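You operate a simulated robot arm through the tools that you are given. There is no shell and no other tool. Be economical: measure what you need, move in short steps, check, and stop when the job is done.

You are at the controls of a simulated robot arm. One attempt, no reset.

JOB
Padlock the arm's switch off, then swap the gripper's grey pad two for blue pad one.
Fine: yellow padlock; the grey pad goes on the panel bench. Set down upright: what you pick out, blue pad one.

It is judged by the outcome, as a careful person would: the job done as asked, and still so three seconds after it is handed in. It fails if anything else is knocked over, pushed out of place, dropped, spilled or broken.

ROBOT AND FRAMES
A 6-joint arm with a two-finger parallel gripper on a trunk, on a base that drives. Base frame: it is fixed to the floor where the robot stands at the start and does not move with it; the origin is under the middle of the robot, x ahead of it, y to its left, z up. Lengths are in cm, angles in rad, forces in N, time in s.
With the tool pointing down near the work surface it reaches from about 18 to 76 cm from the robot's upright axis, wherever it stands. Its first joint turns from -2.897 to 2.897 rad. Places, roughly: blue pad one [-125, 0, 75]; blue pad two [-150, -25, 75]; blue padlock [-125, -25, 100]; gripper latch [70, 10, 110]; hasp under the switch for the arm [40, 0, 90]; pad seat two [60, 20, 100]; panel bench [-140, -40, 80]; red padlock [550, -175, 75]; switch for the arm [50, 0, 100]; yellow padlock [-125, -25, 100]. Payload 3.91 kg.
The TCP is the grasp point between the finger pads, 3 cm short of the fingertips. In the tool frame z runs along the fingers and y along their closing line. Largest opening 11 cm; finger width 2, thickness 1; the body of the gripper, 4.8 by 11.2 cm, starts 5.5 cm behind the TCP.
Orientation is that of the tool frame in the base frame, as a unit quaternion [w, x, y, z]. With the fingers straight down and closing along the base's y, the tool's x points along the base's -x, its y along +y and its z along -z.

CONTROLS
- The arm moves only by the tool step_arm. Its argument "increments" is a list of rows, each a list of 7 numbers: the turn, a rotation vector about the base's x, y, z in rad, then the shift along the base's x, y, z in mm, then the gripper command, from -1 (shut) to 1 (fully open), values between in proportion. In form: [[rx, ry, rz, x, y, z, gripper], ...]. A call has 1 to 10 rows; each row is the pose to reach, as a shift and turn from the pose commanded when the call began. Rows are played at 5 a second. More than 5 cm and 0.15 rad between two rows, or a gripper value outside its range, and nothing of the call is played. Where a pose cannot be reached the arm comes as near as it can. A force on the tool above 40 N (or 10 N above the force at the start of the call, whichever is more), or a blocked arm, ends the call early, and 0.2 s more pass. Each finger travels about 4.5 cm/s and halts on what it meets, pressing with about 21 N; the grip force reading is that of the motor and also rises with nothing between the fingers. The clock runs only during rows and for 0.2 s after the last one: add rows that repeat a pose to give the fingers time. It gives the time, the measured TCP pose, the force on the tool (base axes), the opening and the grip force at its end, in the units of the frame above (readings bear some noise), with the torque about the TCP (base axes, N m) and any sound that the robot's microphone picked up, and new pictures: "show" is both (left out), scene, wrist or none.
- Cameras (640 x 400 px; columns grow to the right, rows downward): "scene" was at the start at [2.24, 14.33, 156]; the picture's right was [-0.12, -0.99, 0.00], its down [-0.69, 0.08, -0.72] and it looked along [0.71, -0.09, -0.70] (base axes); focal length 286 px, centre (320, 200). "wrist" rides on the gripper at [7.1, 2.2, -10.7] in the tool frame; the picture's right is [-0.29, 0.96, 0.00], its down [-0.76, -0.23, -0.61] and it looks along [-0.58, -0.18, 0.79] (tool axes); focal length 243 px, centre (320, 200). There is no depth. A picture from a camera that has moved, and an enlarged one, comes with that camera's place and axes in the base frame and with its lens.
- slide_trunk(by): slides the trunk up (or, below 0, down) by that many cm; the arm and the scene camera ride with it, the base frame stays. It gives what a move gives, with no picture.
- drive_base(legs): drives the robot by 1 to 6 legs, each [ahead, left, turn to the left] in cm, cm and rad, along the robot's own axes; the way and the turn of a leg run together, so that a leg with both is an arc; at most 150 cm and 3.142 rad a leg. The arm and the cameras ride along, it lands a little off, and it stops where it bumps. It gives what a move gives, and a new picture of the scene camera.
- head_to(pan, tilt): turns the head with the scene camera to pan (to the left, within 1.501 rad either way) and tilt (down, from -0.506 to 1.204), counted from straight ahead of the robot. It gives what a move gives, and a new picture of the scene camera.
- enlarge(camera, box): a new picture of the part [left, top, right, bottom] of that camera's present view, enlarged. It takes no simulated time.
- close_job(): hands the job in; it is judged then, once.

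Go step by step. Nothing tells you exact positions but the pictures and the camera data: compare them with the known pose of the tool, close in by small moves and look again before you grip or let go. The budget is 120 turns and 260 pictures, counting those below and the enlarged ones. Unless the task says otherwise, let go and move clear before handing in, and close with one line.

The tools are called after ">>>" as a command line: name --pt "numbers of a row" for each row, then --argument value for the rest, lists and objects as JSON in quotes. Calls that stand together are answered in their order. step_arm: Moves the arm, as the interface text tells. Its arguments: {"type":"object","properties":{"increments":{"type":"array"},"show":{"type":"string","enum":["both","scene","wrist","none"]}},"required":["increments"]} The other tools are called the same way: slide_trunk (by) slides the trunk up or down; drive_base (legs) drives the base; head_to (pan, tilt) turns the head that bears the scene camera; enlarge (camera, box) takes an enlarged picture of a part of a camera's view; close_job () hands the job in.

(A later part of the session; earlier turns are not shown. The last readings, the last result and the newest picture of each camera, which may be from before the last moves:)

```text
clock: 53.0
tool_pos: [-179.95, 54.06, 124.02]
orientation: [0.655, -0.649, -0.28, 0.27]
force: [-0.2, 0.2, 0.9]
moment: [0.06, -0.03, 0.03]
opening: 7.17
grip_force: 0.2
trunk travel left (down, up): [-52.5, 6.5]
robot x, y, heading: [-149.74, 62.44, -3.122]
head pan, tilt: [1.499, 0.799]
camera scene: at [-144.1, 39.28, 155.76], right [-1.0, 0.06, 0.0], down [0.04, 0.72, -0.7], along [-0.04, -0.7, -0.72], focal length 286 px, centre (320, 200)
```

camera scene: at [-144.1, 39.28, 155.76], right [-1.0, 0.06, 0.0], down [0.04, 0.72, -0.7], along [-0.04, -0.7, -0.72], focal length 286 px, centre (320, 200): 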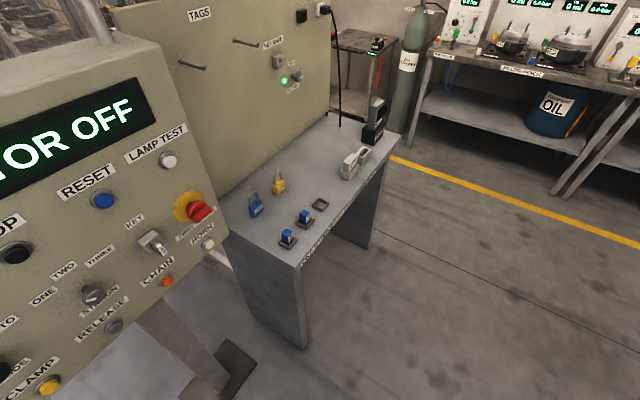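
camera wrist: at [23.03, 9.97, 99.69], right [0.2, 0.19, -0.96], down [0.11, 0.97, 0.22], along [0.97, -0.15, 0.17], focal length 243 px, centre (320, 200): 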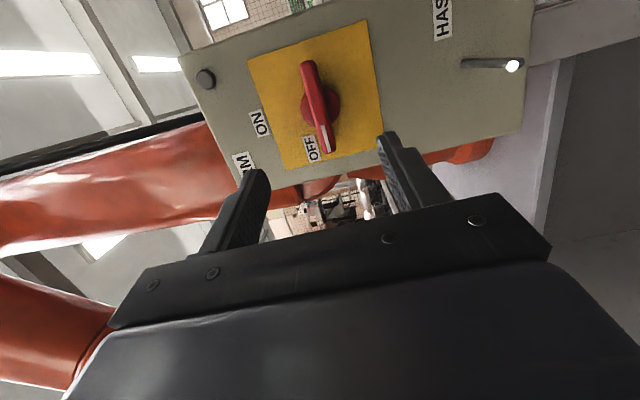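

The trays are ONE/TWO/THREE in front (pad one about [-137,-16], empty THREE about [-148,-34]) with the yellow padlock near [-133,-41]. I'll drive to face the bench from about (-188,-5).

>>> drive_base --legs '[[38, 67, 0], [0, 0, 2.55]]'

>>> head_to --pan 0.0 --tilt 0.85

```text
clock: 63.2
tool_pos: [-157.82, -15.11, 123.94]
orientation: [-0.069, 0.08, -0.701, 0.705]
force: [0.2, 0.1, 0.2]
moment: [0.0, 0.03, -0.04]
opening: 7.16
grip_force: 0.0
trunk travel left (down, up): [-52.5, 6.5]
robot x, y, heading: [-186.85, -5.57, -0.572]
head pan, tilt: [1.499, 0.799]
camera scene: at [-179.25, 16.97, 155.75], right [0.8, -0.6, 0.0], down [-0.43, -0.57, -0.7], along [0.42, 0.56, -0.72], focal length 286 px, centre (320, 200)
```

scene: 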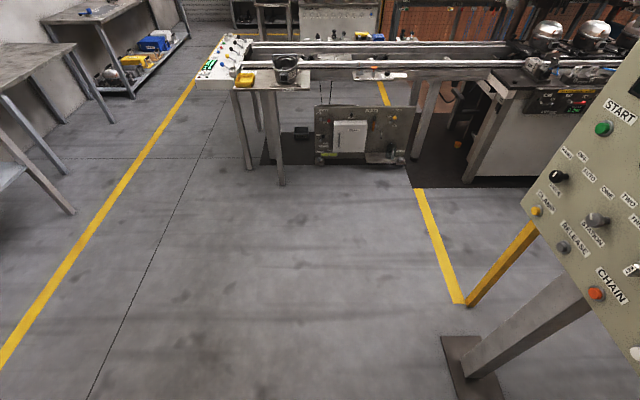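

```text
clock: 64.8
tool_pos: [-157.68, -15.08, 124.01]
orientation: [-0.069, 0.08, -0.702, 0.704]
force: [-0.1, 0.4, -0.7]
moment: [0.0, 0.01, 0.0]
opening: 7.16
grip_force: 0.1
trunk travel left (down, up): [-52.5, 6.5]
robot x, y, heading: [-187.28, -5.97, -0.574]
head pan, tilt: [0.0, 0.85]
camera scene: at [-177.5, 6.29, 155.35], right [-0.54, -0.84, 0.0], down [-0.63, 0.41, -0.66], along [0.56, -0.36, -0.75], focal length 286 px, centre (320, 200)
```

scene: 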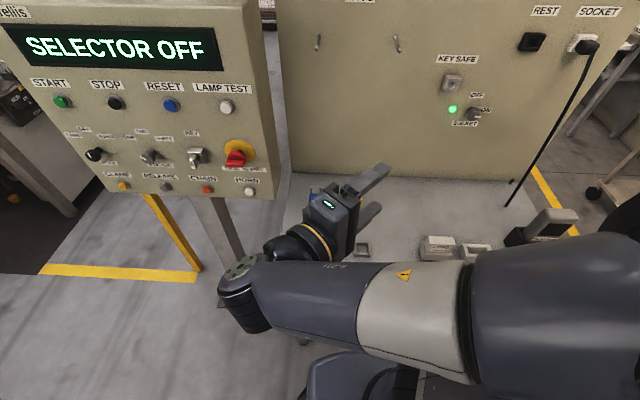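

The arm blocks the view and its roll is sideways. I'll roll the tool so its camera is on top and raise it a little, preparing for a pitched grip of the padlock.

>>> step_arm --pt "-0.03 0.147 0 0 0 10 0.3" --pt "-0.06 0.294 0 0 0 20 0.3" --pt "-0.09 0.441 0 0 0 30 0.3" --pt "-0.12 0.588 0 0 0 30 0.3" --pt "-0.15 0.735 0 0 0 30 0.3" --pt "-0.18 0.882 0 0 0 30 0.3" --pt "-0.21 1.029 0 0 0 30 0.3" --pt "-0.24 1.176 0 0 0 30 0.3" --pt "-0.27 1.323 0 0 0 30 0.3" --pt "-0.3 1.47 0 0 0 30 0.3"

```text
clock: 67.0
tool_pos: [-157.8, -15.02, 126.93]
orientation: [0.43, 0.539, -0.463, 0.557]
force: [0.0, 0.2, 0.9]
moment: [0.02, 0.01, -0.01]
opening: 7.16
grip_force: 0.1
trunk travel left (down, up): [-52.5, 6.5]
robot x, y, heading: [-187.24, -5.46, -0.57]
head pan, tilt: [0.0, 0.85]
camera scene: at [-177.5, 6.28, 155.35], right [-0.54, -0.84, 0.0], down [-0.63, 0.41, -0.66], along [0.56, -0.36, -0.75], focal length 286 px, centre (320, 200)
camera wrist: at [-162.49, -5.01, 134.05], right [-0.92, -0.19, -0.34], down [0.14, 0.66, -0.74], along [0.36, -0.73, -0.58], focal length 243 px, centre (320, 200)
```

scene: 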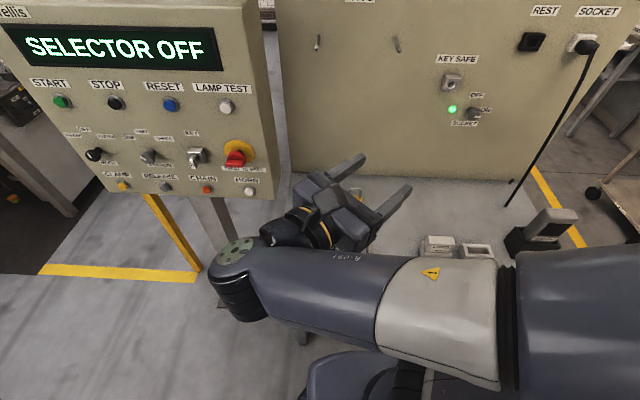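
wrist: 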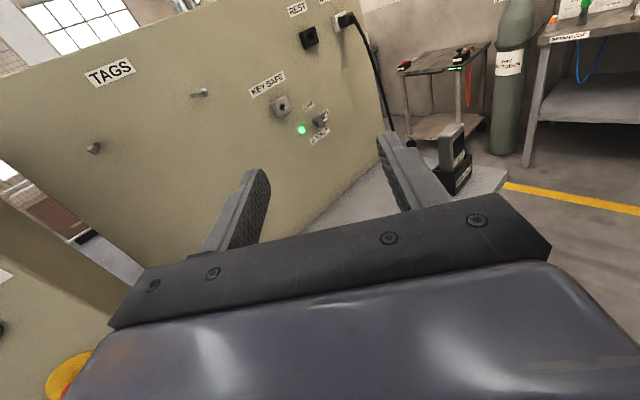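

>>> step_arm --pt "0 0 0.122 5 -5 0 0.3" --pt "0 0 0.244 10 -10 0 0.3" --pt "0 0 0.366 20 -20 0 0.3" --pt "0 0 0.488 30 -30 0 0.3" --pt "0 0 0.61 40 -40 0 0.3" --show "none"

>>> step_arm --pt "0.09 0.095 0 5 -6 -30 0.3" --pt "0.18 0.19 0 10 -12 -60 0.3" --pt "0.27 0.285 0 15 -18 -100 0.3" --pt "0.36 0.38 0 20 -25 -140 0.3" --pt "0.36 0.38 0 30 -35 -180 0.3" --pt "0.36 0.38 0 35 -45 -220 0.3" --pt "0.36 0.38 0 38 -50 -260 0.3"

```text
clock: 68.2
tool_pos: [-153.86, -19.24, 126.91]
orientation: [0.241, 0.653, -0.279, 0.661]
force: [-0.1, -0.4, 0.1]
moment: [0.01, 0.01, -0.05]
opening: 7.15
grip_force: 0.0
trunk travel left (down, up): [-52.5, 6.5]
robot x, y, heading: [-187.44, -5.57, -0.569]
head pan, tilt: [0.0, 0.85]
```

```text
clock: 69.8
tool_pos: [-150.05, -24.06, 100.99]
orientation: [0.171, 0.798, -0.344, 0.465]
force: [-0.1, -0.1, 0.0]
moment: [-0.01, -0.03, 0.0]
opening: 7.15
grip_force: 0.2
trunk travel left (down, up): [-52.5, 6.5]
robot x, y, heading: [-187.5, -5.59, -0.572]
head pan, tilt: [0.0, 0.85]
camera scene: at [-177.49, 6.27, 155.35], right [-0.54, -0.84, 0.0], down [-0.63, 0.41, -0.66], along [0.56, -0.36, -0.75], focal length 286 px, centre (320, 200)
camera wrist: at [-155.87, -21.81, 112.34], right [-0.77, -0.56, -0.29], down [-0.47, 0.82, -0.33], along [0.43, -0.12, -0.9], focal length 243 px, centre (320, 200)
```

scene: 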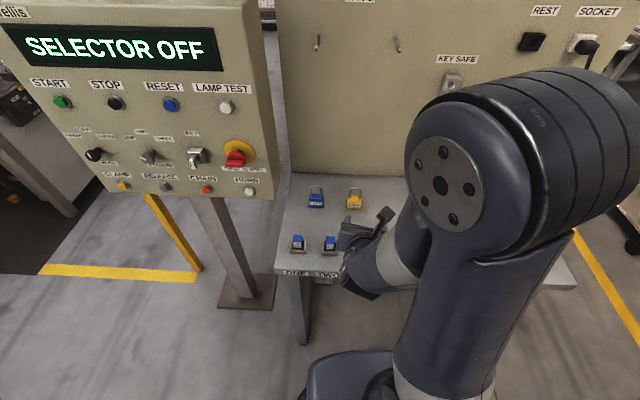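
wrist: 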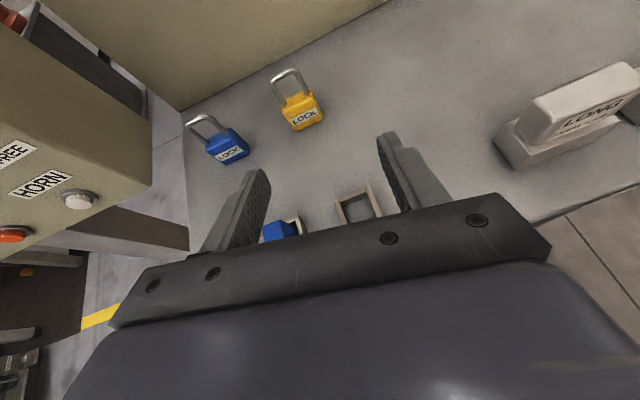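

>>> enlarge --camera "scene" --box '[270, 165, 410, 295]'

>>> enlarge --camera "wrist" --box '[170, 50, 410, 250]'

```text
3.08 times, centred on (340, 230) of scene
camera zoom: at [-177.49, 6.27, 155.35], right [-0.54, -0.84, 0.0], down [-0.63, 0.41, -0.66], along [0.56, -0.36, -0.75], focal length 879 px, centre (258, 108)
```

zoom: 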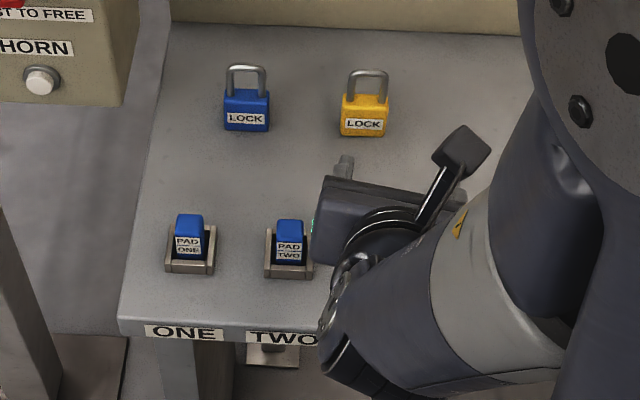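

```text
2.00 times, centred on (290, 150) of wrist
camera zoom: at [-155.87, -21.81, 112.34], right [-0.77, -0.56, -0.29], down [-0.47, 0.82, -0.33], along [0.43, -0.12, -0.9], focal length 485 px, centre (380, 300)
```

zoom: 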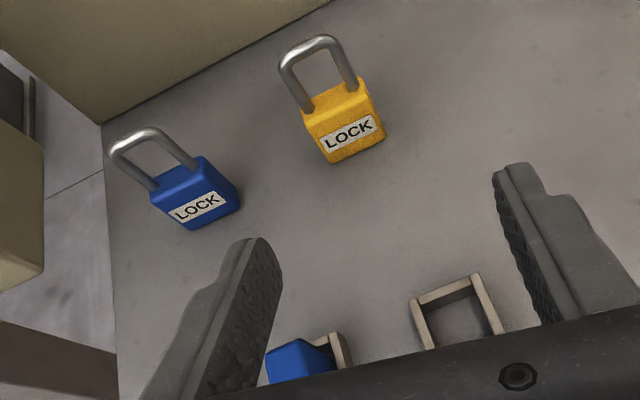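

The yellow padlock is about 5 cm wide, squared to the bench, with its centre near [-130, -37.7]. I'll align the tool yaw and move to 14 cm back along the tool axis.

>>> step_arm --pt "0 0 0.055 25 -17 -25 0.6" --pt "0 0 0.11 50 -35 -50 0.6" --pt "0 0 0.165 75 -52 -75 0.6" --pt "0 0 0.165 100 -70 -100 0.6" --pt "0 0 0.165 100 -70 -100 0.6"

>>> enlarge --camera "wrist" --box '[170, 50, 470, 250]'

>>> enlarge --camera "scene" --box '[290, 165, 430, 295]'

```text
clock: 71.0
tool_pos: [-139.25, -29.84, 91.02]
orientation: [0.135, 0.823, -0.278, 0.477]
force: [0.5, 0.2, -0.3]
moment: [0.02, 0.0, -0.04]
opening: 8.82
grip_force: 0.1
out of reach, approached as far as the arm can: row 3, 4, 5
trunk travel left (down, up): [-52.5, 6.5]
robot x, y, heading: [-187.72, -5.61, -0.57]
head pan, tilt: [0.0, 0.85]
camera scene: at [-177.47, 6.26, 155.35], right [-0.54, -0.84, 0.0], down [-0.63, 0.41, -0.66], along [0.56, -0.36, -0.75], focal length 286 px, centre (320, 200)
camera wrist: at [-145.38, -28.53, 102.51], right [-0.67, -0.68, -0.29], down [-0.59, 0.73, -0.33], along [0.44, -0.05, -0.9], focal length 243 px, centre (320, 200)
```

scene: 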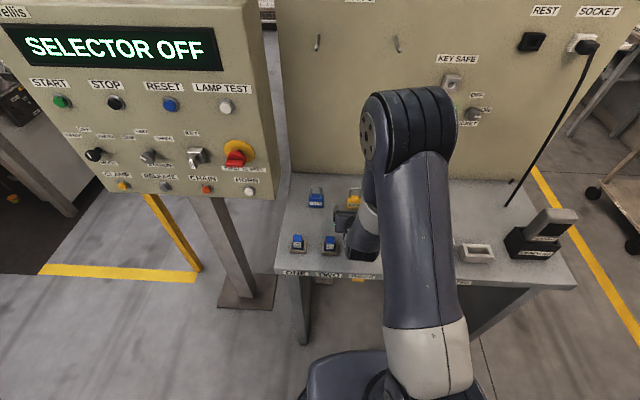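
wrist: 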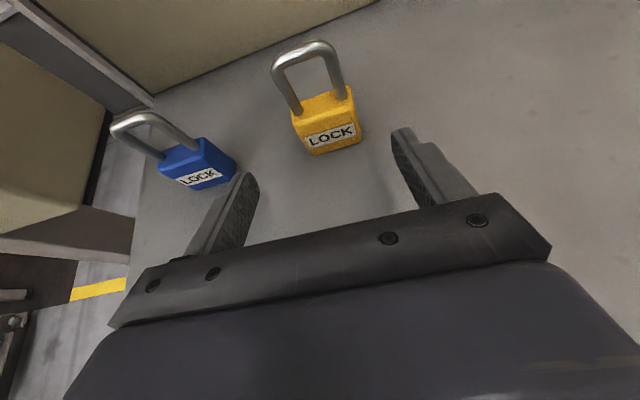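

```text
2.00 times, centred on (320, 150) of wrist
camera zoom: at [-145.38, -28.53, 102.51], right [-0.67, -0.68, -0.29], down [-0.59, 0.73, -0.33], along [0.44, -0.05, -0.9], focal length 485 px, centre (320, 300)
```

zoom: 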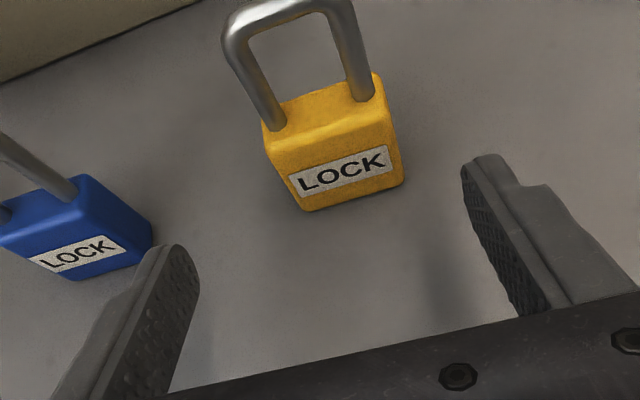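

```text
3.08 times, centred on (360, 230) of scene
camera zoom: at [-177.47, 6.26, 155.35], right [-0.54, -0.84, 0.0], down [-0.63, 0.41, -0.66], along [0.56, -0.36, -0.75], focal length 879 px, centre (197, 108)
```

zoom: 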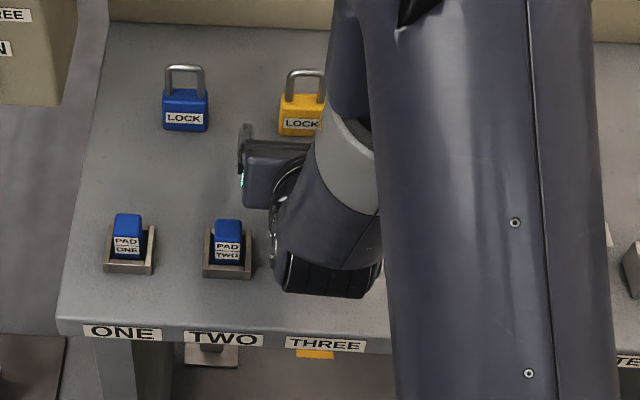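

Cross-checking the views gives a bench top nearer z≈84.5, so the padlock's centre is about [-133.2, -35, 87]. I advance halfway and check.

>>> step_arm --pt "0 0 0 15 -10 0 0.6" --pt "0 0 0 30 -20 0 0.6" --pt "0 0 0 30 -20 0 0.6" --show "wrist"

```text
clock: 71.8
tool_pos: [-136.29, -31.74, 91.03]
orientation: [0.134, 0.823, -0.278, 0.477]
force: [-0.2, -0.7, 1.5]
moment: [-0.02, -0.01, 0.0]
opening: 8.78
grip_force: 0.1
trunk travel left (down, up): [-52.5, 6.5]
robot x, y, heading: [-187.23, -5.62, -0.57]
head pan, tilt: [0.0, 0.85]
camera wrist: at [-142.37, -30.41, 102.58], right [-0.67, -0.68, -0.29], down [-0.59, 0.73, -0.33], along [0.44, -0.05, -0.9], focal length 243 px, centre (320, 200)
```

wrist: 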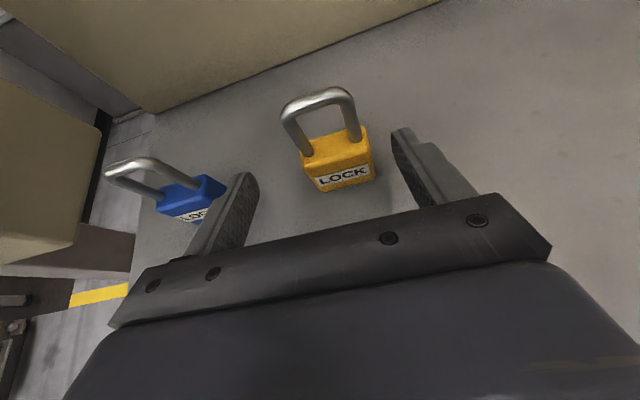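

>>> step_arm --pt "0 0 0 5 -10 -10 0.45" --pt "0 0 0 17 -20 -20 0.4" --pt "0 0 0 29 -30 -30 0.4" --pt "0 0 0 29 -30 -30 0.4"

>>> enlarge --camera "wrist" --box '[220, 80, 460, 240]'

```text
clock: 72.8
tool_pos: [-132.68, -33.84, 88.33]
orientation: [0.135, 0.824, -0.278, 0.476]
force: [0.0, 0.2, -0.1]
moment: [0.0, -0.03, -0.01]
opening: 7.68
grip_force: 0.1
out of reach, approached as far as the arm can: row 1, 2, 3, 4
trunk travel left (down, up): [-52.5, 6.5]
robot x, y, heading: [-187.48, -5.4, -0.571]
head pan, tilt: [0.0, 0.85]
camera scene: at [-177.48, 6.27, 155.35], right [-0.54, -0.84, 0.0], down [-0.63, 0.41, -0.66], along [0.56, -0.36, -0.75], focal length 286 px, centre (320, 200)
camera wrist: at [-138.69, -32.49, 99.79], right [-0.68, -0.68, -0.29], down [-0.59, 0.73, -0.33], along [0.44, -0.05, -0.9], focal length 243 px, centre (320, 200)
```

scene: 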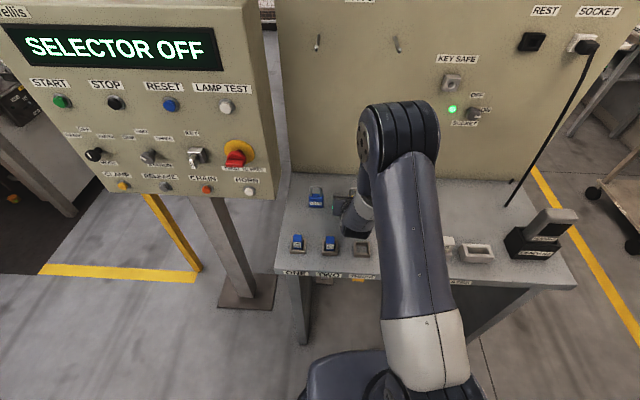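
wrist: 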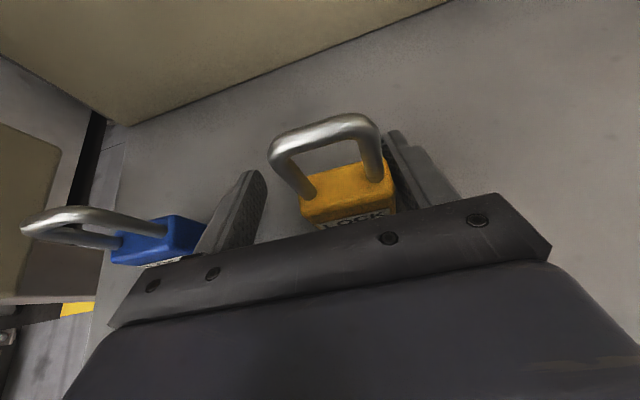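

```text
2.50 times, centred on (340, 160) of wrist
camera zoom: at [-138.69, -32.49, 99.79], right [-0.68, -0.68, -0.29], down [-0.59, 0.73, -0.33], along [0.44, -0.05, -0.9], focal length 606 px, centre (270, 300)
```

zoom: 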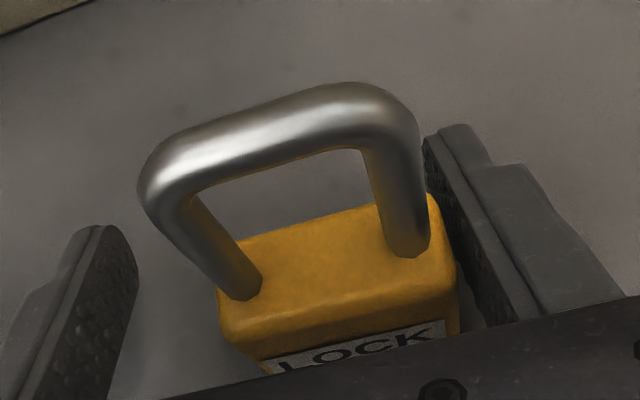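

The padlock sits between the fingers, nearer the right one; closing will centre it. Gripping now.

>>> step_arm --pt "0 0 0 0 0 0 0.2" --pt "0 0 0 0 0 0 0.0" --pt "0 0 0 0 0 0 -0.15" --pt "0 0 0 0 0 0 -0.4" --pt "0 0 0 0 0 0 -0.5" --pt "0 0 0 0 0 0 -0.5" --show "wrist"

>>> enlarge --camera "wrist" --box '[220, 80, 460, 240]'

```text
clock: 74.2
tool_pos: [-132.57, -33.84, 88.32]
orientation: [0.136, 0.823, -0.279, 0.475]
force: [-0.6, -1.3, -0.3]
moment: [-0.04, 0.02, 0.0]
opening: 4.67
grip_force: 21.2
trunk travel left (down, up): [-52.5, 6.5]
robot x, y, heading: [-187.48, -5.61, -0.571]
head pan, tilt: [0.0, 0.85]
camera wrist: at [-138.72, -32.48, 99.81], right [-0.68, -0.68, -0.29], down [-0.59, 0.73, -0.33], along [0.44, -0.05, -0.9], focal length 243 px, centre (320, 200)
```

wrist: 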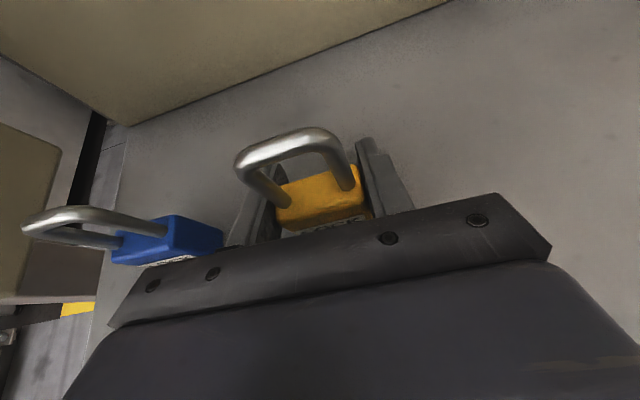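

```text
2.50 times, centred on (340, 160) of wrist
camera zoom: at [-138.72, -32.48, 99.81], right [-0.68, -0.68, -0.29], down [-0.59, 0.73, -0.33], along [0.44, -0.05, -0.9], focal length 606 px, centre (270, 300)
```

zoom: 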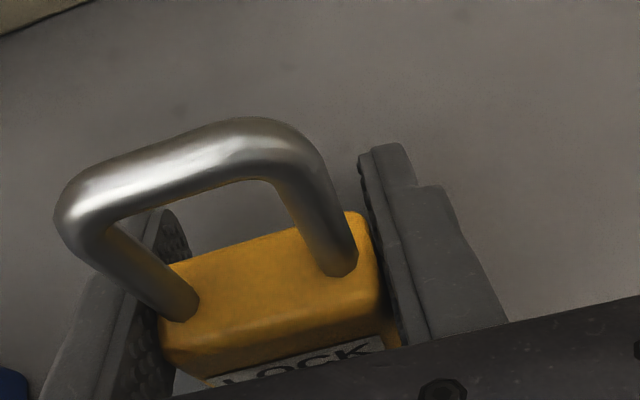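

Gripped at 4.67 cm. Lifting straight up, then back.

>>> step_arm --pt "0 0 0 0 0 20 -0.5" --pt "0 0 0 0 0 50 -0.5" --pt "0 0 0 0 0 95 -0.5" --pt "0 0 0 0 0 140 -0.5" --pt "0 0 0 -20 15 180 -0.5" --pt "0 0 0 -50 35 210 -0.5" --pt "0 0 0 -80 55 230 -0.5"

```text
clock: 75.8
tool_pos: [-140.55, -28.08, 111.48]
orientation: [0.131, 0.824, -0.275, 0.478]
force: [0.1, 0.0, -0.2]
moment: [-0.01, 0.0, -0.01]
opening: 4.61
grip_force: 20.7
trunk travel left (down, up): [-52.5, 6.5]
robot x, y, heading: [-187.48, -5.84, -0.567]
head pan, tilt: [0.0, 0.85]
camera scene: at [-177.53, 6.29, 155.35], right [-0.54, -0.84, 0.0], down [-0.63, 0.41, -0.66], along [0.56, -0.36, -0.75], focal length 286 px, centre (320, 200)
camera wrist: at [-146.58, -26.86, 122.88], right [-0.67, -0.68, -0.3], down [-0.6, 0.73, -0.33], along [0.44, -0.04, -0.9], focal length 243 px, centre (320, 200)
```

scene: 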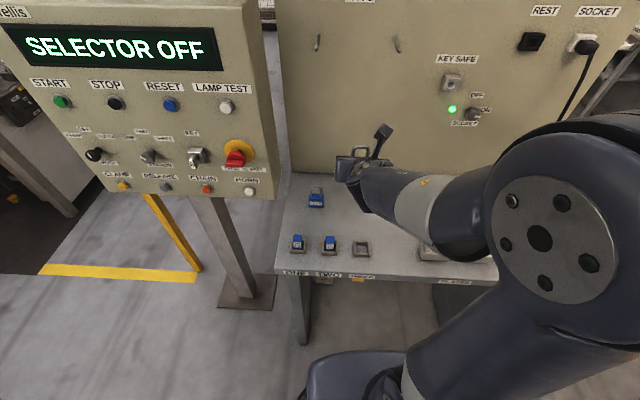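
wrist: 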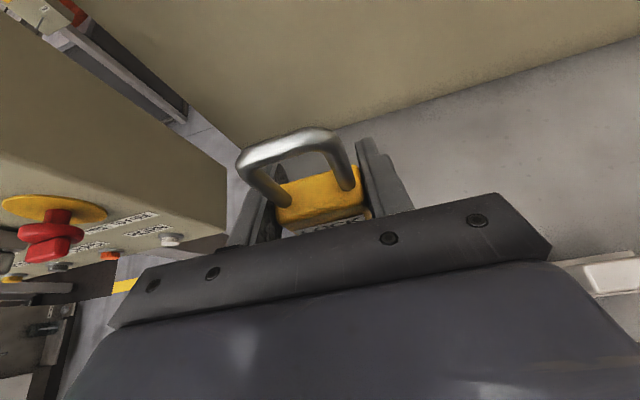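

Padlock secured. I'll raise and tuck a bit, then drive back around to the switch.

>>> step_arm --pt "0 0 0 -15 10 40 -0.5" --pt "0 0 0 -30 20 80 -0.5" --pt "0 0 0 -50 33 110 -0.5" --pt "0 0 0 -70 46 130 -0.5" --show "none"

>>> drive_base --legs '[[-15, 0, 0], [0, 0, 0.57], [0, 80, 0], [75, 0, 0]]'

```text
clock: 76.8
tool_pos: [-147.55, -23.61, 124.54]
orientation: [0.131, 0.824, -0.276, 0.477]
force: [0.1, 0.1, -0.7]
moment: [0.01, -0.01, 0.04]
opening: 4.59
grip_force: 21.5
trunk travel left (down, up): [-52.5, 6.5]
robot x, y, heading: [-187.69, -5.61, -0.569]
head pan, tilt: [0.0, 0.85]
```

```text
clock: 87.3
tool_pos: [-83.56, 90.62, 124.35]
orientation: [-0.012, 0.868, -0.027, 0.496]
force: [-0.3, 0.0, -1.5]
moment: [0.0, -0.01, 0.0]
opening: 4.55
grip_force: 20.8
trunk travel left (down, up): [-52.5, 6.5]
robot x, y, heading: [-126.76, 84.16, 0.012]
head pan, tilt: [0.0, 0.85]
camera scene: at [-125.09, 99.07, 155.35], right [0.01, -1.0, 0.0], down [-0.75, -0.01, -0.66], along [0.66, 0.01, -0.75], focal length 286 px, centre (320, 200)
```

scene: 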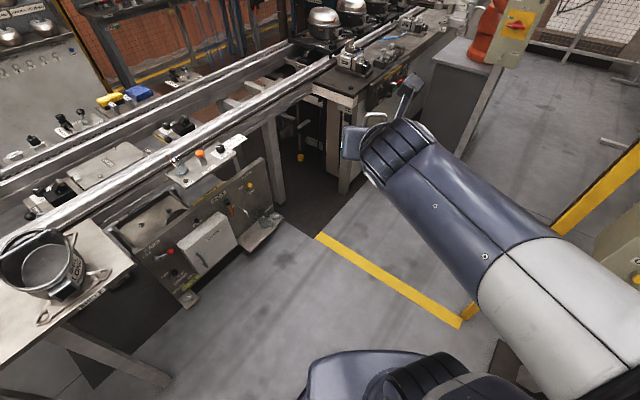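

>>> drive_base --legs '[[0, -22, 0], [97, 0, 0], [0, -62, 0]]'

>>> head_to --pan -0.1 --tilt 0.7

```text
clock: 96.8
tool_pos: [14.5, 5.64, 124.56]
orientation: [-0.011, 0.868, -0.029, 0.496]
force: [0.8, -0.6, -1.2]
moment: [0.02, -0.01, 0.01]
opening: 4.6
grip_force: 21.4
trunk travel left (down, up): [-52.5, 6.5]
robot x, y, heading: [-28.68, -1.13, 0.008]
head pan, tilt: [0.0, 0.85]
camera scene: at [-27.02, 14.02, 155.35], right [0.01, -1.0, 0.0], down [-0.75, -0.01, -0.66], along [0.66, 0.01, -0.75], focal length 286 px, centre (320, 200)
```

scene: 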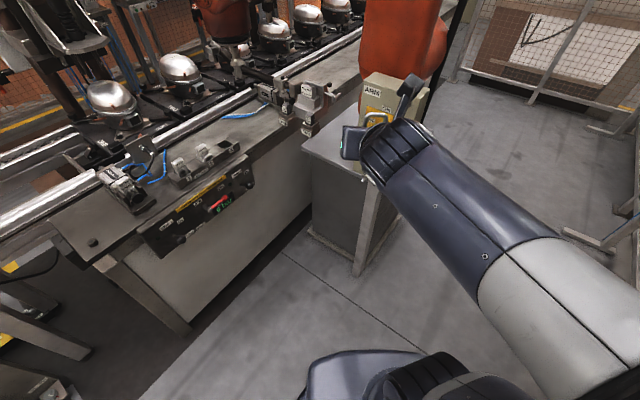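

```text
clock: 97.5
tool_pos: [14.59, 5.47, 124.38]
orientation: [-0.012, 0.868, -0.028, 0.495]
force: [-0.2, -0.7, -2.0]
moment: [0.01, -0.03, 0.0]
opening: 4.59
grip_force: 21.0
trunk travel left (down, up): [-52.5, 6.5]
robot x, y, heading: [-28.9, -1.32, 0.012]
head pan, tilt: [-0.099, 0.7]
camera scene: at [-26.38, 13.19, 156.57], right [-0.09, -1.0, 0.0], down [-0.64, 0.06, -0.76], along [0.76, -0.07, -0.64], focal length 286 px, centre (320, 200)
```

scene: 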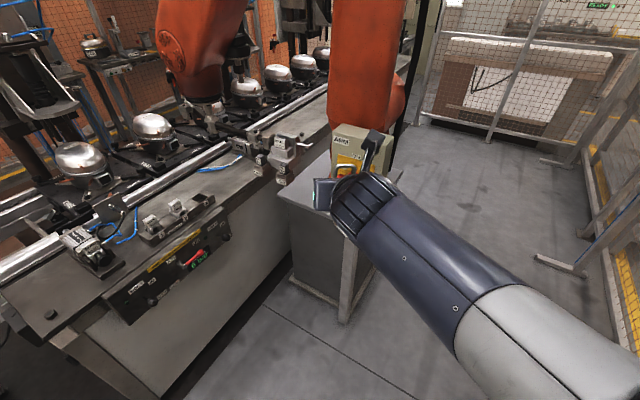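

I'll move 7 cm ahead, then yaw the tool to face the hasp panel and look before lowering.

>>> drive_base --legs '[[7, 1, 0]]'

>>> step_arm --pt "0 0 -0.12 10 0 -20 -0.5" --pt "0 0 -0.24 20 5 -50 -0.5" --pt "0 0 -0.36 30 10 -90 -0.5" --pt "0 0 -0.48 40 15 -130 -0.5" --pt "0 0 -0.6 50 20 -170 -0.5" --pt "0 0 -0.73 60 30 -200 -0.5" --pt "0 0 -0.73 70 40 -230 -0.5"

```text
clock: 98.5
tool_pos: [21.38, 6.52, 124.43]
orientation: [-0.012, 0.868, -0.027, 0.495]
force: [-0.5, -0.3, -1.3]
moment: [0.01, 0.01, 0.01]
opening: 4.56
grip_force: 20.9
trunk travel left (down, up): [-52.5, 6.5]
robot x, y, heading: [-21.79, -0.11, 0.014]
head pan, tilt: [-0.099, 0.7]
camera scene: at [-19.43, 14.29, 156.57], right [-0.09, -1.0, 0.0], down [-0.64, 0.06, -0.76], along [0.76, -0.07, -0.64], focal length 286 px, centre (320, 200)
```

scene: 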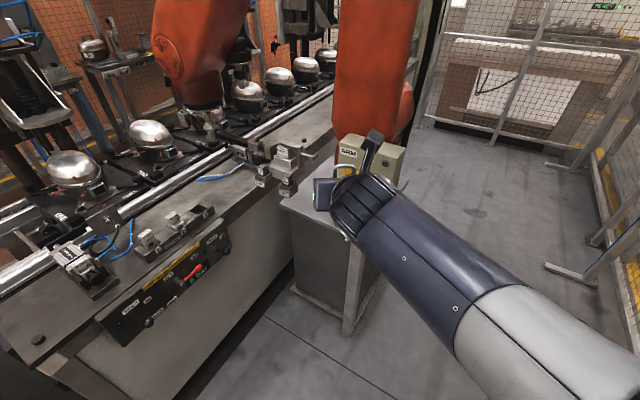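

```text
clock: 100.1
tool_pos: [28.59, 10.58, 101.37]
orientation: [0.166, 0.8, -0.335, 0.468]
force: [0.3, 0.2, -0.9]
moment: [0.01, 0.01, -0.04]
opening: 4.57
grip_force: 21.6
trunk travel left (down, up): [-52.5, 6.5]
robot x, y, heading: [-21.69, 0.02, 0.008]
head pan, tilt: [-0.099, 0.7]
camera scene: at [-19.47, 14.31, 156.58], right [-0.09, -1.0, 0.0], down [-0.64, 0.06, -0.76], along [0.76, -0.07, -0.64], focal length 286 px, centre (320, 200)
camera wrist: at [22.58, 12.72, 112.74], right [-0.76, -0.58, -0.3], down [-0.48, 0.81, -0.33], along [0.43, -0.11, -0.9], focal length 243 px, centre (320, 200)
```

scene: 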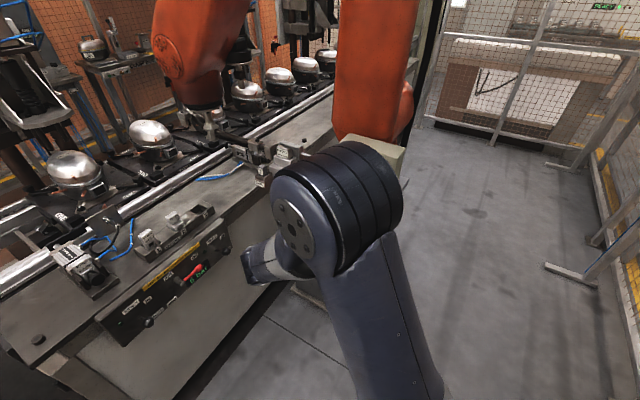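
wrist: 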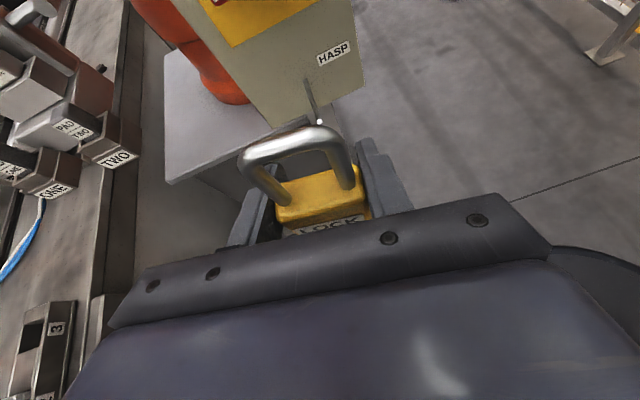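

The rod tip is at about [42.1, 0.3, 86.4], running along (0.8, -0.6, 0). I'll match the yaw and put the shackle hole 8 cm in front of the tip.

>>> step_arm --pt "0 0 0.04 10 -5 -40 -0.5" --pt "0 0 0.08 25 -20 -80 -0.5" --pt "0 0 0.08 40 -32 -115 -0.5" --pt "0 0 0.08 55 -43 -150 -0.5" --pt "0 0 0.08 71 -55 -187 -0.5" --pt "0 0 0.08 71 -55 -187 -0.5"

>>> enlarge --camera "wrist" --box '[220, 60, 420, 240]'

```text
clock: 101.5
tool_pos: [35.69, 5.49, 82.58]
orientation: [0.146, 0.815, -0.303, 0.473]
force: [0.5, -0.3, -0.9]
moment: [-0.05, 0.0, 0.02]
opening: 4.57
grip_force: 20.6
trunk travel left (down, up): [-52.5, 6.5]
robot x, y, heading: [-22.06, -0.32, 0.014]
head pan, tilt: [-0.099, 0.7]
camera scene: at [-19.44, 14.29, 156.58], right [-0.09, -1.0, 0.0], down [-0.64, 0.06, -0.76], along [0.76, -0.07, -0.64], focal length 286 px, centre (320, 200)
camera wrist: at [29.58, 6.99, 94.06], right [-0.71, -0.64, -0.3], down [-0.55, 0.77, -0.33], along [0.44, -0.07, -0.9], focal length 243 px, centre (320, 200)
```

scene: 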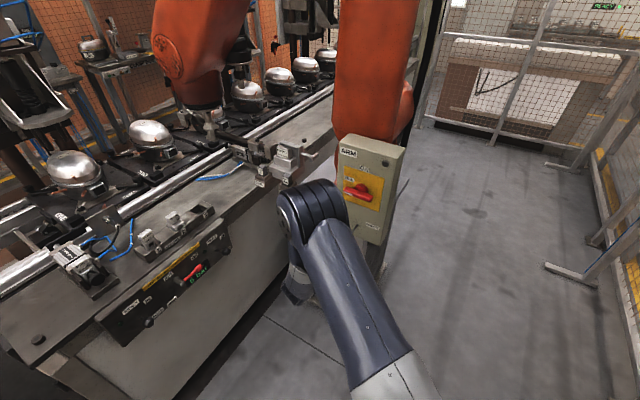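
wrist: 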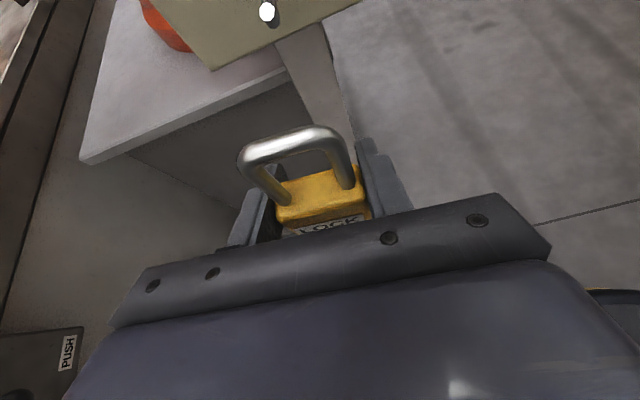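

```text
2.22 times, centred on (320, 150) of wrist
camera zoom: at [29.58, 6.99, 94.06], right [-0.71, -0.64, -0.3], down [-0.55, 0.77, -0.33], along [0.44, -0.07, -0.9], focal length 539 px, centre (320, 311)
```

zoom: 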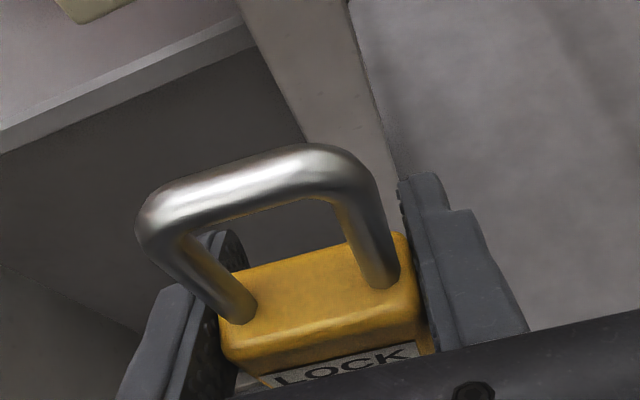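

Recomputing from this view, the shackle opening spans roughly TCP-0.3 to TCP+3.8, so I set TCP z≈84.9 for the rod at z≈86.7, and advance to 1 cm before the tip.

>>> step_arm --pt "0 0 0 0 0 23 -0.5" --pt "0 0 0 20 -15 23 -0.5" --pt "0 0 0 40 -30 23 -0.5" --pt "0 0 0 56 -42 23 -0.5" --pt "0 0 0 56 -42 23 -0.5"

>>> enlarge --camera "wrist" --box '[220, 60, 420, 240]'

>>> enlarge --camera "scene" --box '[300, 130, 440, 280]'

```text
clock: 102.7
tool_pos: [41.08, 1.02, 84.85]
orientation: [0.146, 0.814, -0.303, 0.473]
force: [0.5, -0.1, -1.2]
moment: [0.01, -0.01, 0.02]
opening: 4.55
grip_force: 21.0
trunk travel left (down, up): [-52.5, 6.5]
robot x, y, heading: [-21.55, -0.72, 0.009]
head pan, tilt: [-0.099, 0.7]
camera scene: at [-19.47, 14.28, 156.58], right [-0.09, -1.0, 0.0], down [-0.64, 0.06, -0.76], along [0.76, -0.07, -0.64], focal length 286 px, centre (320, 200)
camera wrist: at [35.04, 2.64, 96.39], right [-0.71, -0.64, -0.29], down [-0.55, 0.77, -0.33], along [0.44, -0.08, -0.9], focal length 243 px, centre (320, 200)
```

scene: 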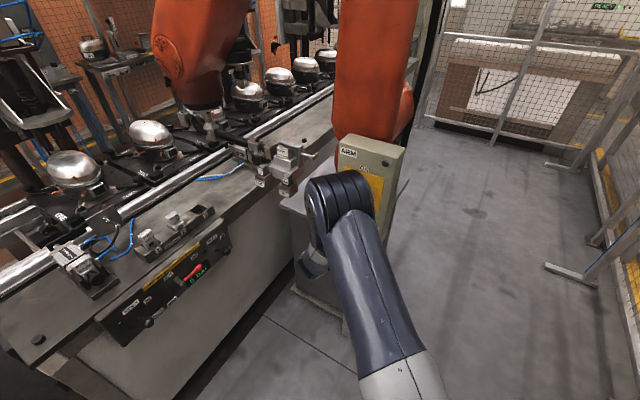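
wrist: 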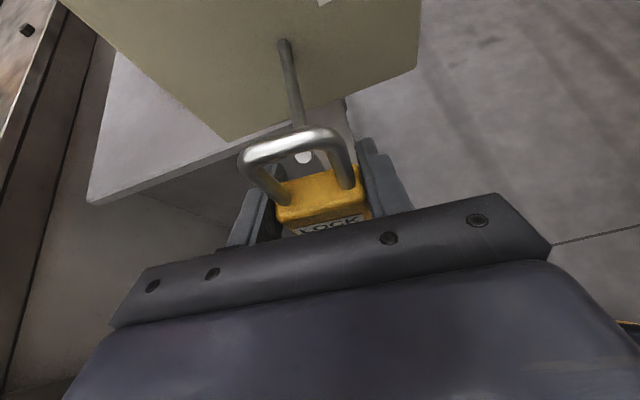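

```text
2.22 times, centred on (320, 150) of wrist
camera zoom: at [35.04, 2.64, 96.39], right [-0.71, -0.64, -0.29], down [-0.55, 0.77, -0.33], along [0.44, -0.08, -0.9], focal length 539 px, centre (320, 311)
```

zoom: 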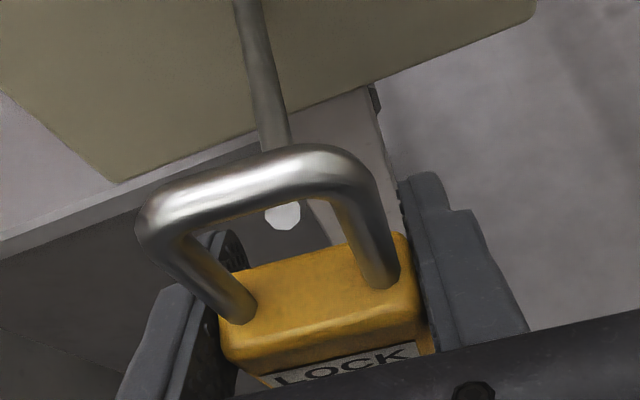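

```text
2.67 times, centred on (370, 205) of scene
camera zoom: at [-19.47, 14.28, 156.58], right [-0.09, -1.0, 0.0], down [-0.64, 0.06, -0.76], along [0.76, -0.07, -0.64], focal length 761 px, centre (187, 187)
```

zoom: 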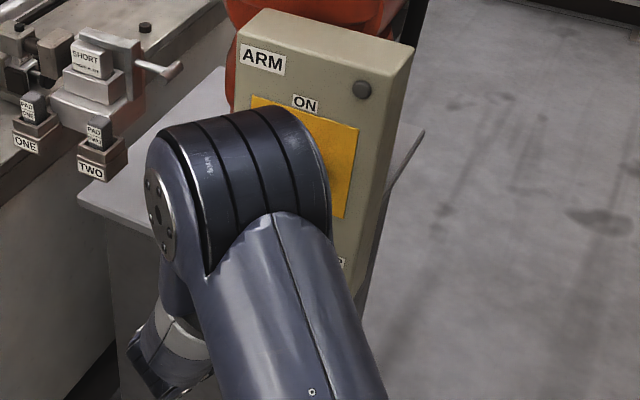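

The white rod tip is visible through the shackle loop, centred. Advancing along the rod axis to thread it.

>>> step_arm --pt "0 0 0 10 -7.5 0 -0.5" --pt "0 0 0 20 -15 0 -0.5" --pt "0 0 0 30 -22.5 0 -0.5" --pt "0 0 0 36 -27 0 -0.5" --show "wrist"

>>> enlarge --camera "wrist" --box '[220, 60, 420, 240]'

```text
clock: 103.7
tool_pos: [44.75, -1.93, 84.9]
orientation: [0.148, 0.814, -0.304, 0.472]
force: [-1.1, 1.5, -12.5]
moment: [0.04, -0.01, 0.01]
opening: 4.55
grip_force: 20.9
trunk travel left (down, up): [-52.5, 6.5]
robot x, y, heading: [-21.8, -0.4, 0.013]
head pan, tilt: [-0.099, 0.7]
camera wrist: at [38.78, -0.23, 96.38], right [-0.71, -0.64, -0.29], down [-0.55, 0.77, -0.33], along [0.44, -0.07, -0.9], focal length 243 px, centre (320, 200)
```

wrist: 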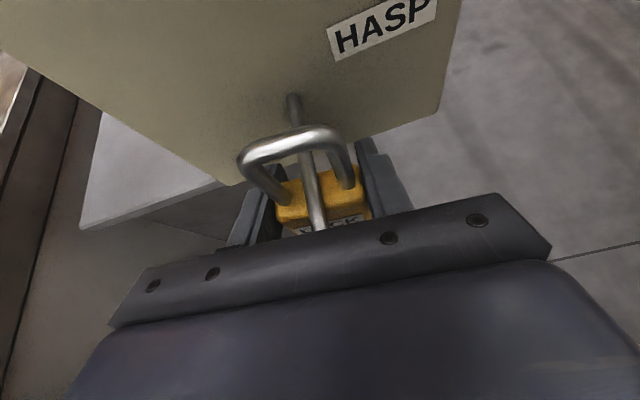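

```text
2.22 times, centred on (320, 150) of wrist
camera zoom: at [38.78, -0.23, 96.38], right [-0.71, -0.64, -0.29], down [-0.55, 0.77, -0.33], along [0.44, -0.07, -0.9], focal length 539 px, centre (320, 311)
```

zoom: 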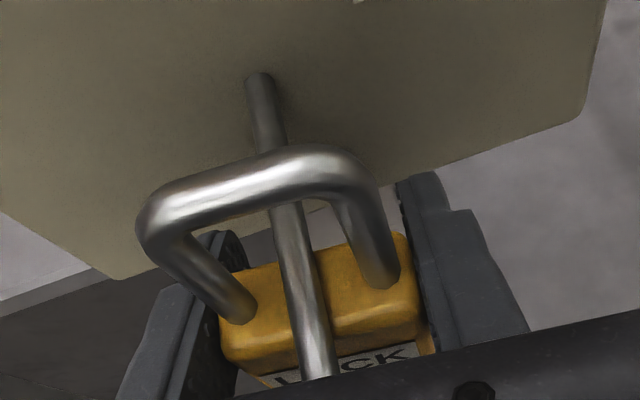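

Threaded. The slight downward force suggests the rod rests on the body top, so I lower until the shackle hangs on the rod.

>>> step_arm --pt "0 0 0 0 0 -6 -0.5" --pt "0 0 0 0 0 -12 -0.5" --pt "0 0 0 0 0 -18 -0.5" --show "none"

```text
clock: 104.5
tool_pos: [44.76, -1.64, 83.69]
orientation: [0.147, 0.812, -0.304, 0.476]
force: [-11.6, 6.3, 21.2]
moment: [0.3, 0.34, 0.06]
opening: 4.54
grip_force: 21.0
trunk travel left (down, up): [-52.5, 6.5]
robot x, y, heading: [-21.47, -0.39, 0.016]
head pan, tilt: [-0.099, 0.7]
```

>>> step_arm --pt "0 0 0 0 0 5 -0.5" --pt "0 0 0 0 0 5 -0.5" --show "wrist"

>>> enlarge --camera "wrist" --box '[220, 60, 420, 240]'

```text
clock: 105.1
tool_pos: [44.63, -1.67, 83.61]
orientation: [0.148, 0.815, -0.303, 0.472]
force: [-6.6, 10.0, -0.7]
moment: [-0.34, -0.31, -0.17]
opening: 4.57
grip_force: 21.1
trunk travel left (down, up): [-52.5, 6.5]
robot x, y, heading: [-21.94, -0.13, 0.008]
head pan, tilt: [-0.099, 0.7]
camera wrist: at [38.66, -0.02, 95.07], right [-0.71, -0.64, -0.29], down [-0.55, 0.77, -0.33], along [0.44, -0.07, -0.9], focal length 243 px, centre (320, 200)
```

wrist: 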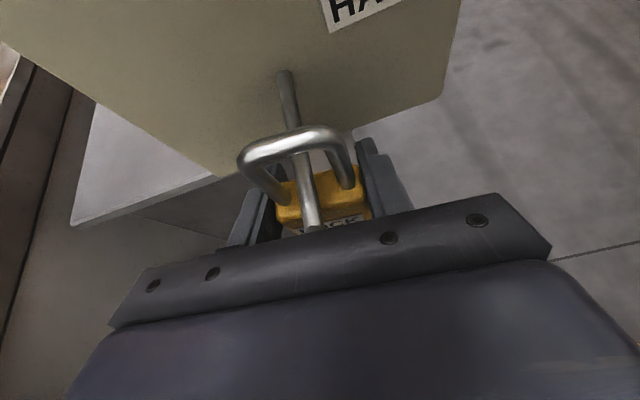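

```text
2.22 times, centred on (320, 150) of wrist
camera zoom: at [38.66, -0.02, 95.07], right [-0.71, -0.64, -0.29], down [-0.55, 0.77, -0.33], along [0.44, -0.07, -0.9], focal length 539 px, centre (320, 311)
```

zoom: 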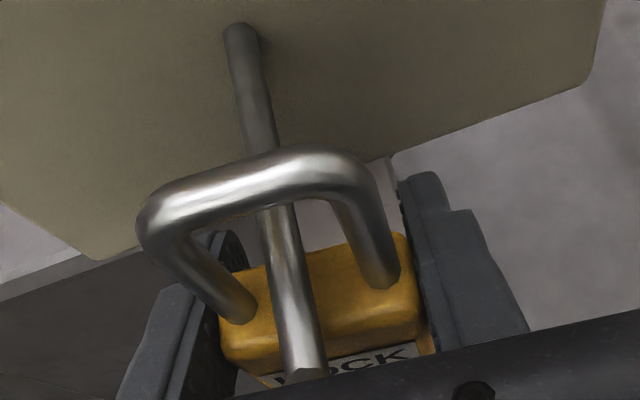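

The rod tip is touching the palm; I back off 8 mm, then lower gently to rest the shackle on the rod.

>>> step_arm --pt "0 0 0 -4 3 0 -0.5" --pt "0 0 0 -8 6 0 -0.5" --pt "0 0 0 -8 6 -3 -0.5" --pt "0 0 0 -8 6 -6 -0.5" --show "none"

```text
clock: 106.1
tool_pos: [44.05, -1.33, 83.2]
orientation: [0.147, 0.814, -0.303, 0.473]
force: [1.1, 0.7, -1.3]
moment: [-0.02, 0.02, 0.01]
opening: 4.55
grip_force: 21.0
trunk travel left (down, up): [-52.5, 6.5]
robot x, y, heading: [-22.04, -0.07, 0.01]
head pan, tilt: [-0.099, 0.7]
```

>>> step_arm --pt "0 0 0 0 0 -4 -0.5" --pt "0 0 0 0 0 -8 -0.5" --show "wrist"

>>> enlarge --camera "wrist" --box '[220, 60, 420, 240]'

```text
clock: 106.7
tool_pos: [43.92, -1.28, 82.46]
orientation: [0.146, 0.814, -0.303, 0.473]
force: [0.0, -0.2, -1.2]
moment: [-0.02, 0.0, 0.02]
opening: 4.57
grip_force: 21.1
trunk travel left (down, up): [-52.5, 6.5]
robot x, y, heading: [-21.68, -0.24, 0.012]
head pan, tilt: [-0.099, 0.7]
camera wrist: at [37.85, 0.39, 93.78], right [-0.71, -0.64, -0.3], down [-0.55, 0.77, -0.33], along [0.44, -0.08, -0.9], focal length 243 px, centre (320, 200)
```

wrist: 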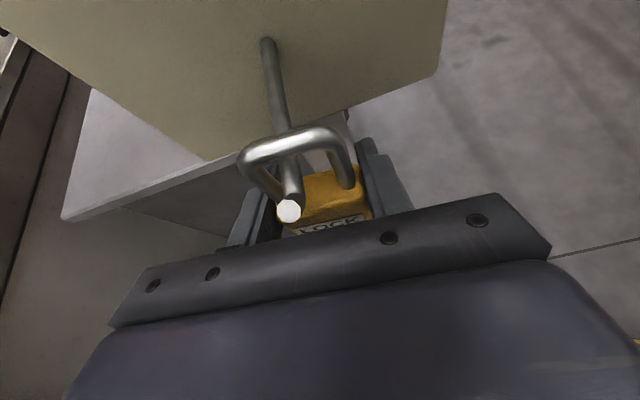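

```text
2.22 times, centred on (320, 150) of wrist
camera zoom: at [37.85, 0.39, 93.78], right [-0.71, -0.64, -0.3], down [-0.55, 0.77, -0.33], along [0.44, -0.08, -0.9], focal length 539 px, centre (320, 311)
```

zoom: 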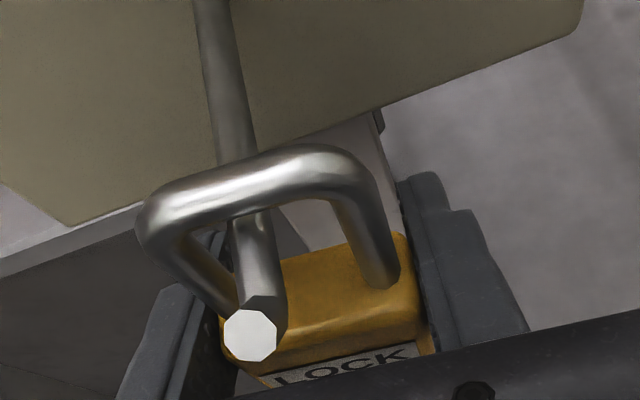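

>>> step_arm --pt "0 0 0 2.4 3.2 0 -0.5" --pt "0 0 0 2.4 3.2 -3 -0.5" --pt "0 0 0 2.4 3.2 -6 -0.5" --pt "0 0 0 2.4 3.2 -9 -0.5" --show "none"

```text
clock: 107.7
tool_pos: [44.1, -0.95, 81.62]
orientation: [0.147, 0.812, -0.304, 0.475]
force: [2.4, 0.1, 19.9]
moment: [-0.01, 0.32, -0.05]
opening: 4.61
grip_force: 20.7
trunk travel left (down, up): [-52.5, 6.5]
robot x, y, heading: [-21.72, -0.41, 0.013]
head pan, tilt: [-0.099, 0.7]
```

Contact: the shackle rests on the rod. I relax slightly and release.

>>> step_arm --pt "0 0 0 0 0 3 -0.5" --pt "0 0 0 0 0 3 0.0" --pt "0 0 0 0 0 3 0.3" --pt "0 0 0 0 0 3 0.3" --show "wrist"

>>> enlarge --camera "wrist" --box '[220, 60, 420, 240]'

```text
clock: 108.7
tool_pos: [44.15, -1.04, 81.76]
orientation: [0.147, 0.814, -0.304, 0.473]
force: [-0.3, -0.4, 0.2]
moment: [-0.02, 0.0, -0.01]
opening: 7.15
grip_force: 0.0
trunk travel left (down, up): [-52.5, 6.5]
robot x, y, heading: [-21.86, -0.26, 0.013]
head pan, tilt: [-0.099, 0.7]
camera wrist: at [38.11, 0.75, 93.17], right [-0.71, -0.64, -0.29], down [-0.55, 0.77, -0.33], along [0.44, -0.08, -0.9], focal length 243 px, centre (320, 200)
```

wrist: 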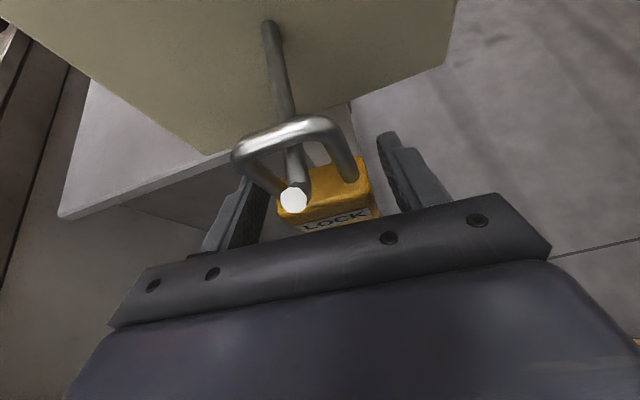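

```text
2.22 times, centred on (320, 150) of wrist
camera zoom: at [38.11, 0.75, 93.17], right [-0.71, -0.64, -0.29], down [-0.55, 0.77, -0.33], along [0.44, -0.08, -0.9], focal length 539 px, centre (320, 311)
```

zoom: 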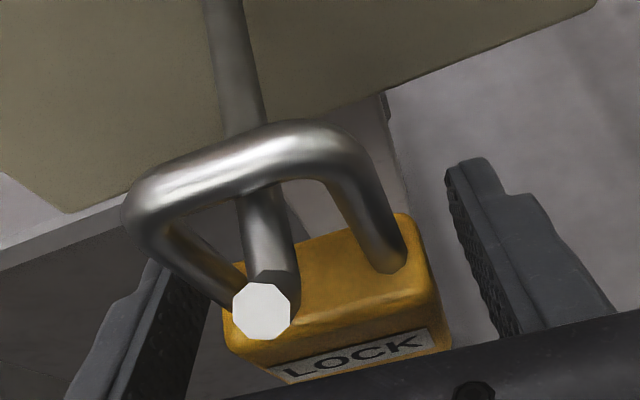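

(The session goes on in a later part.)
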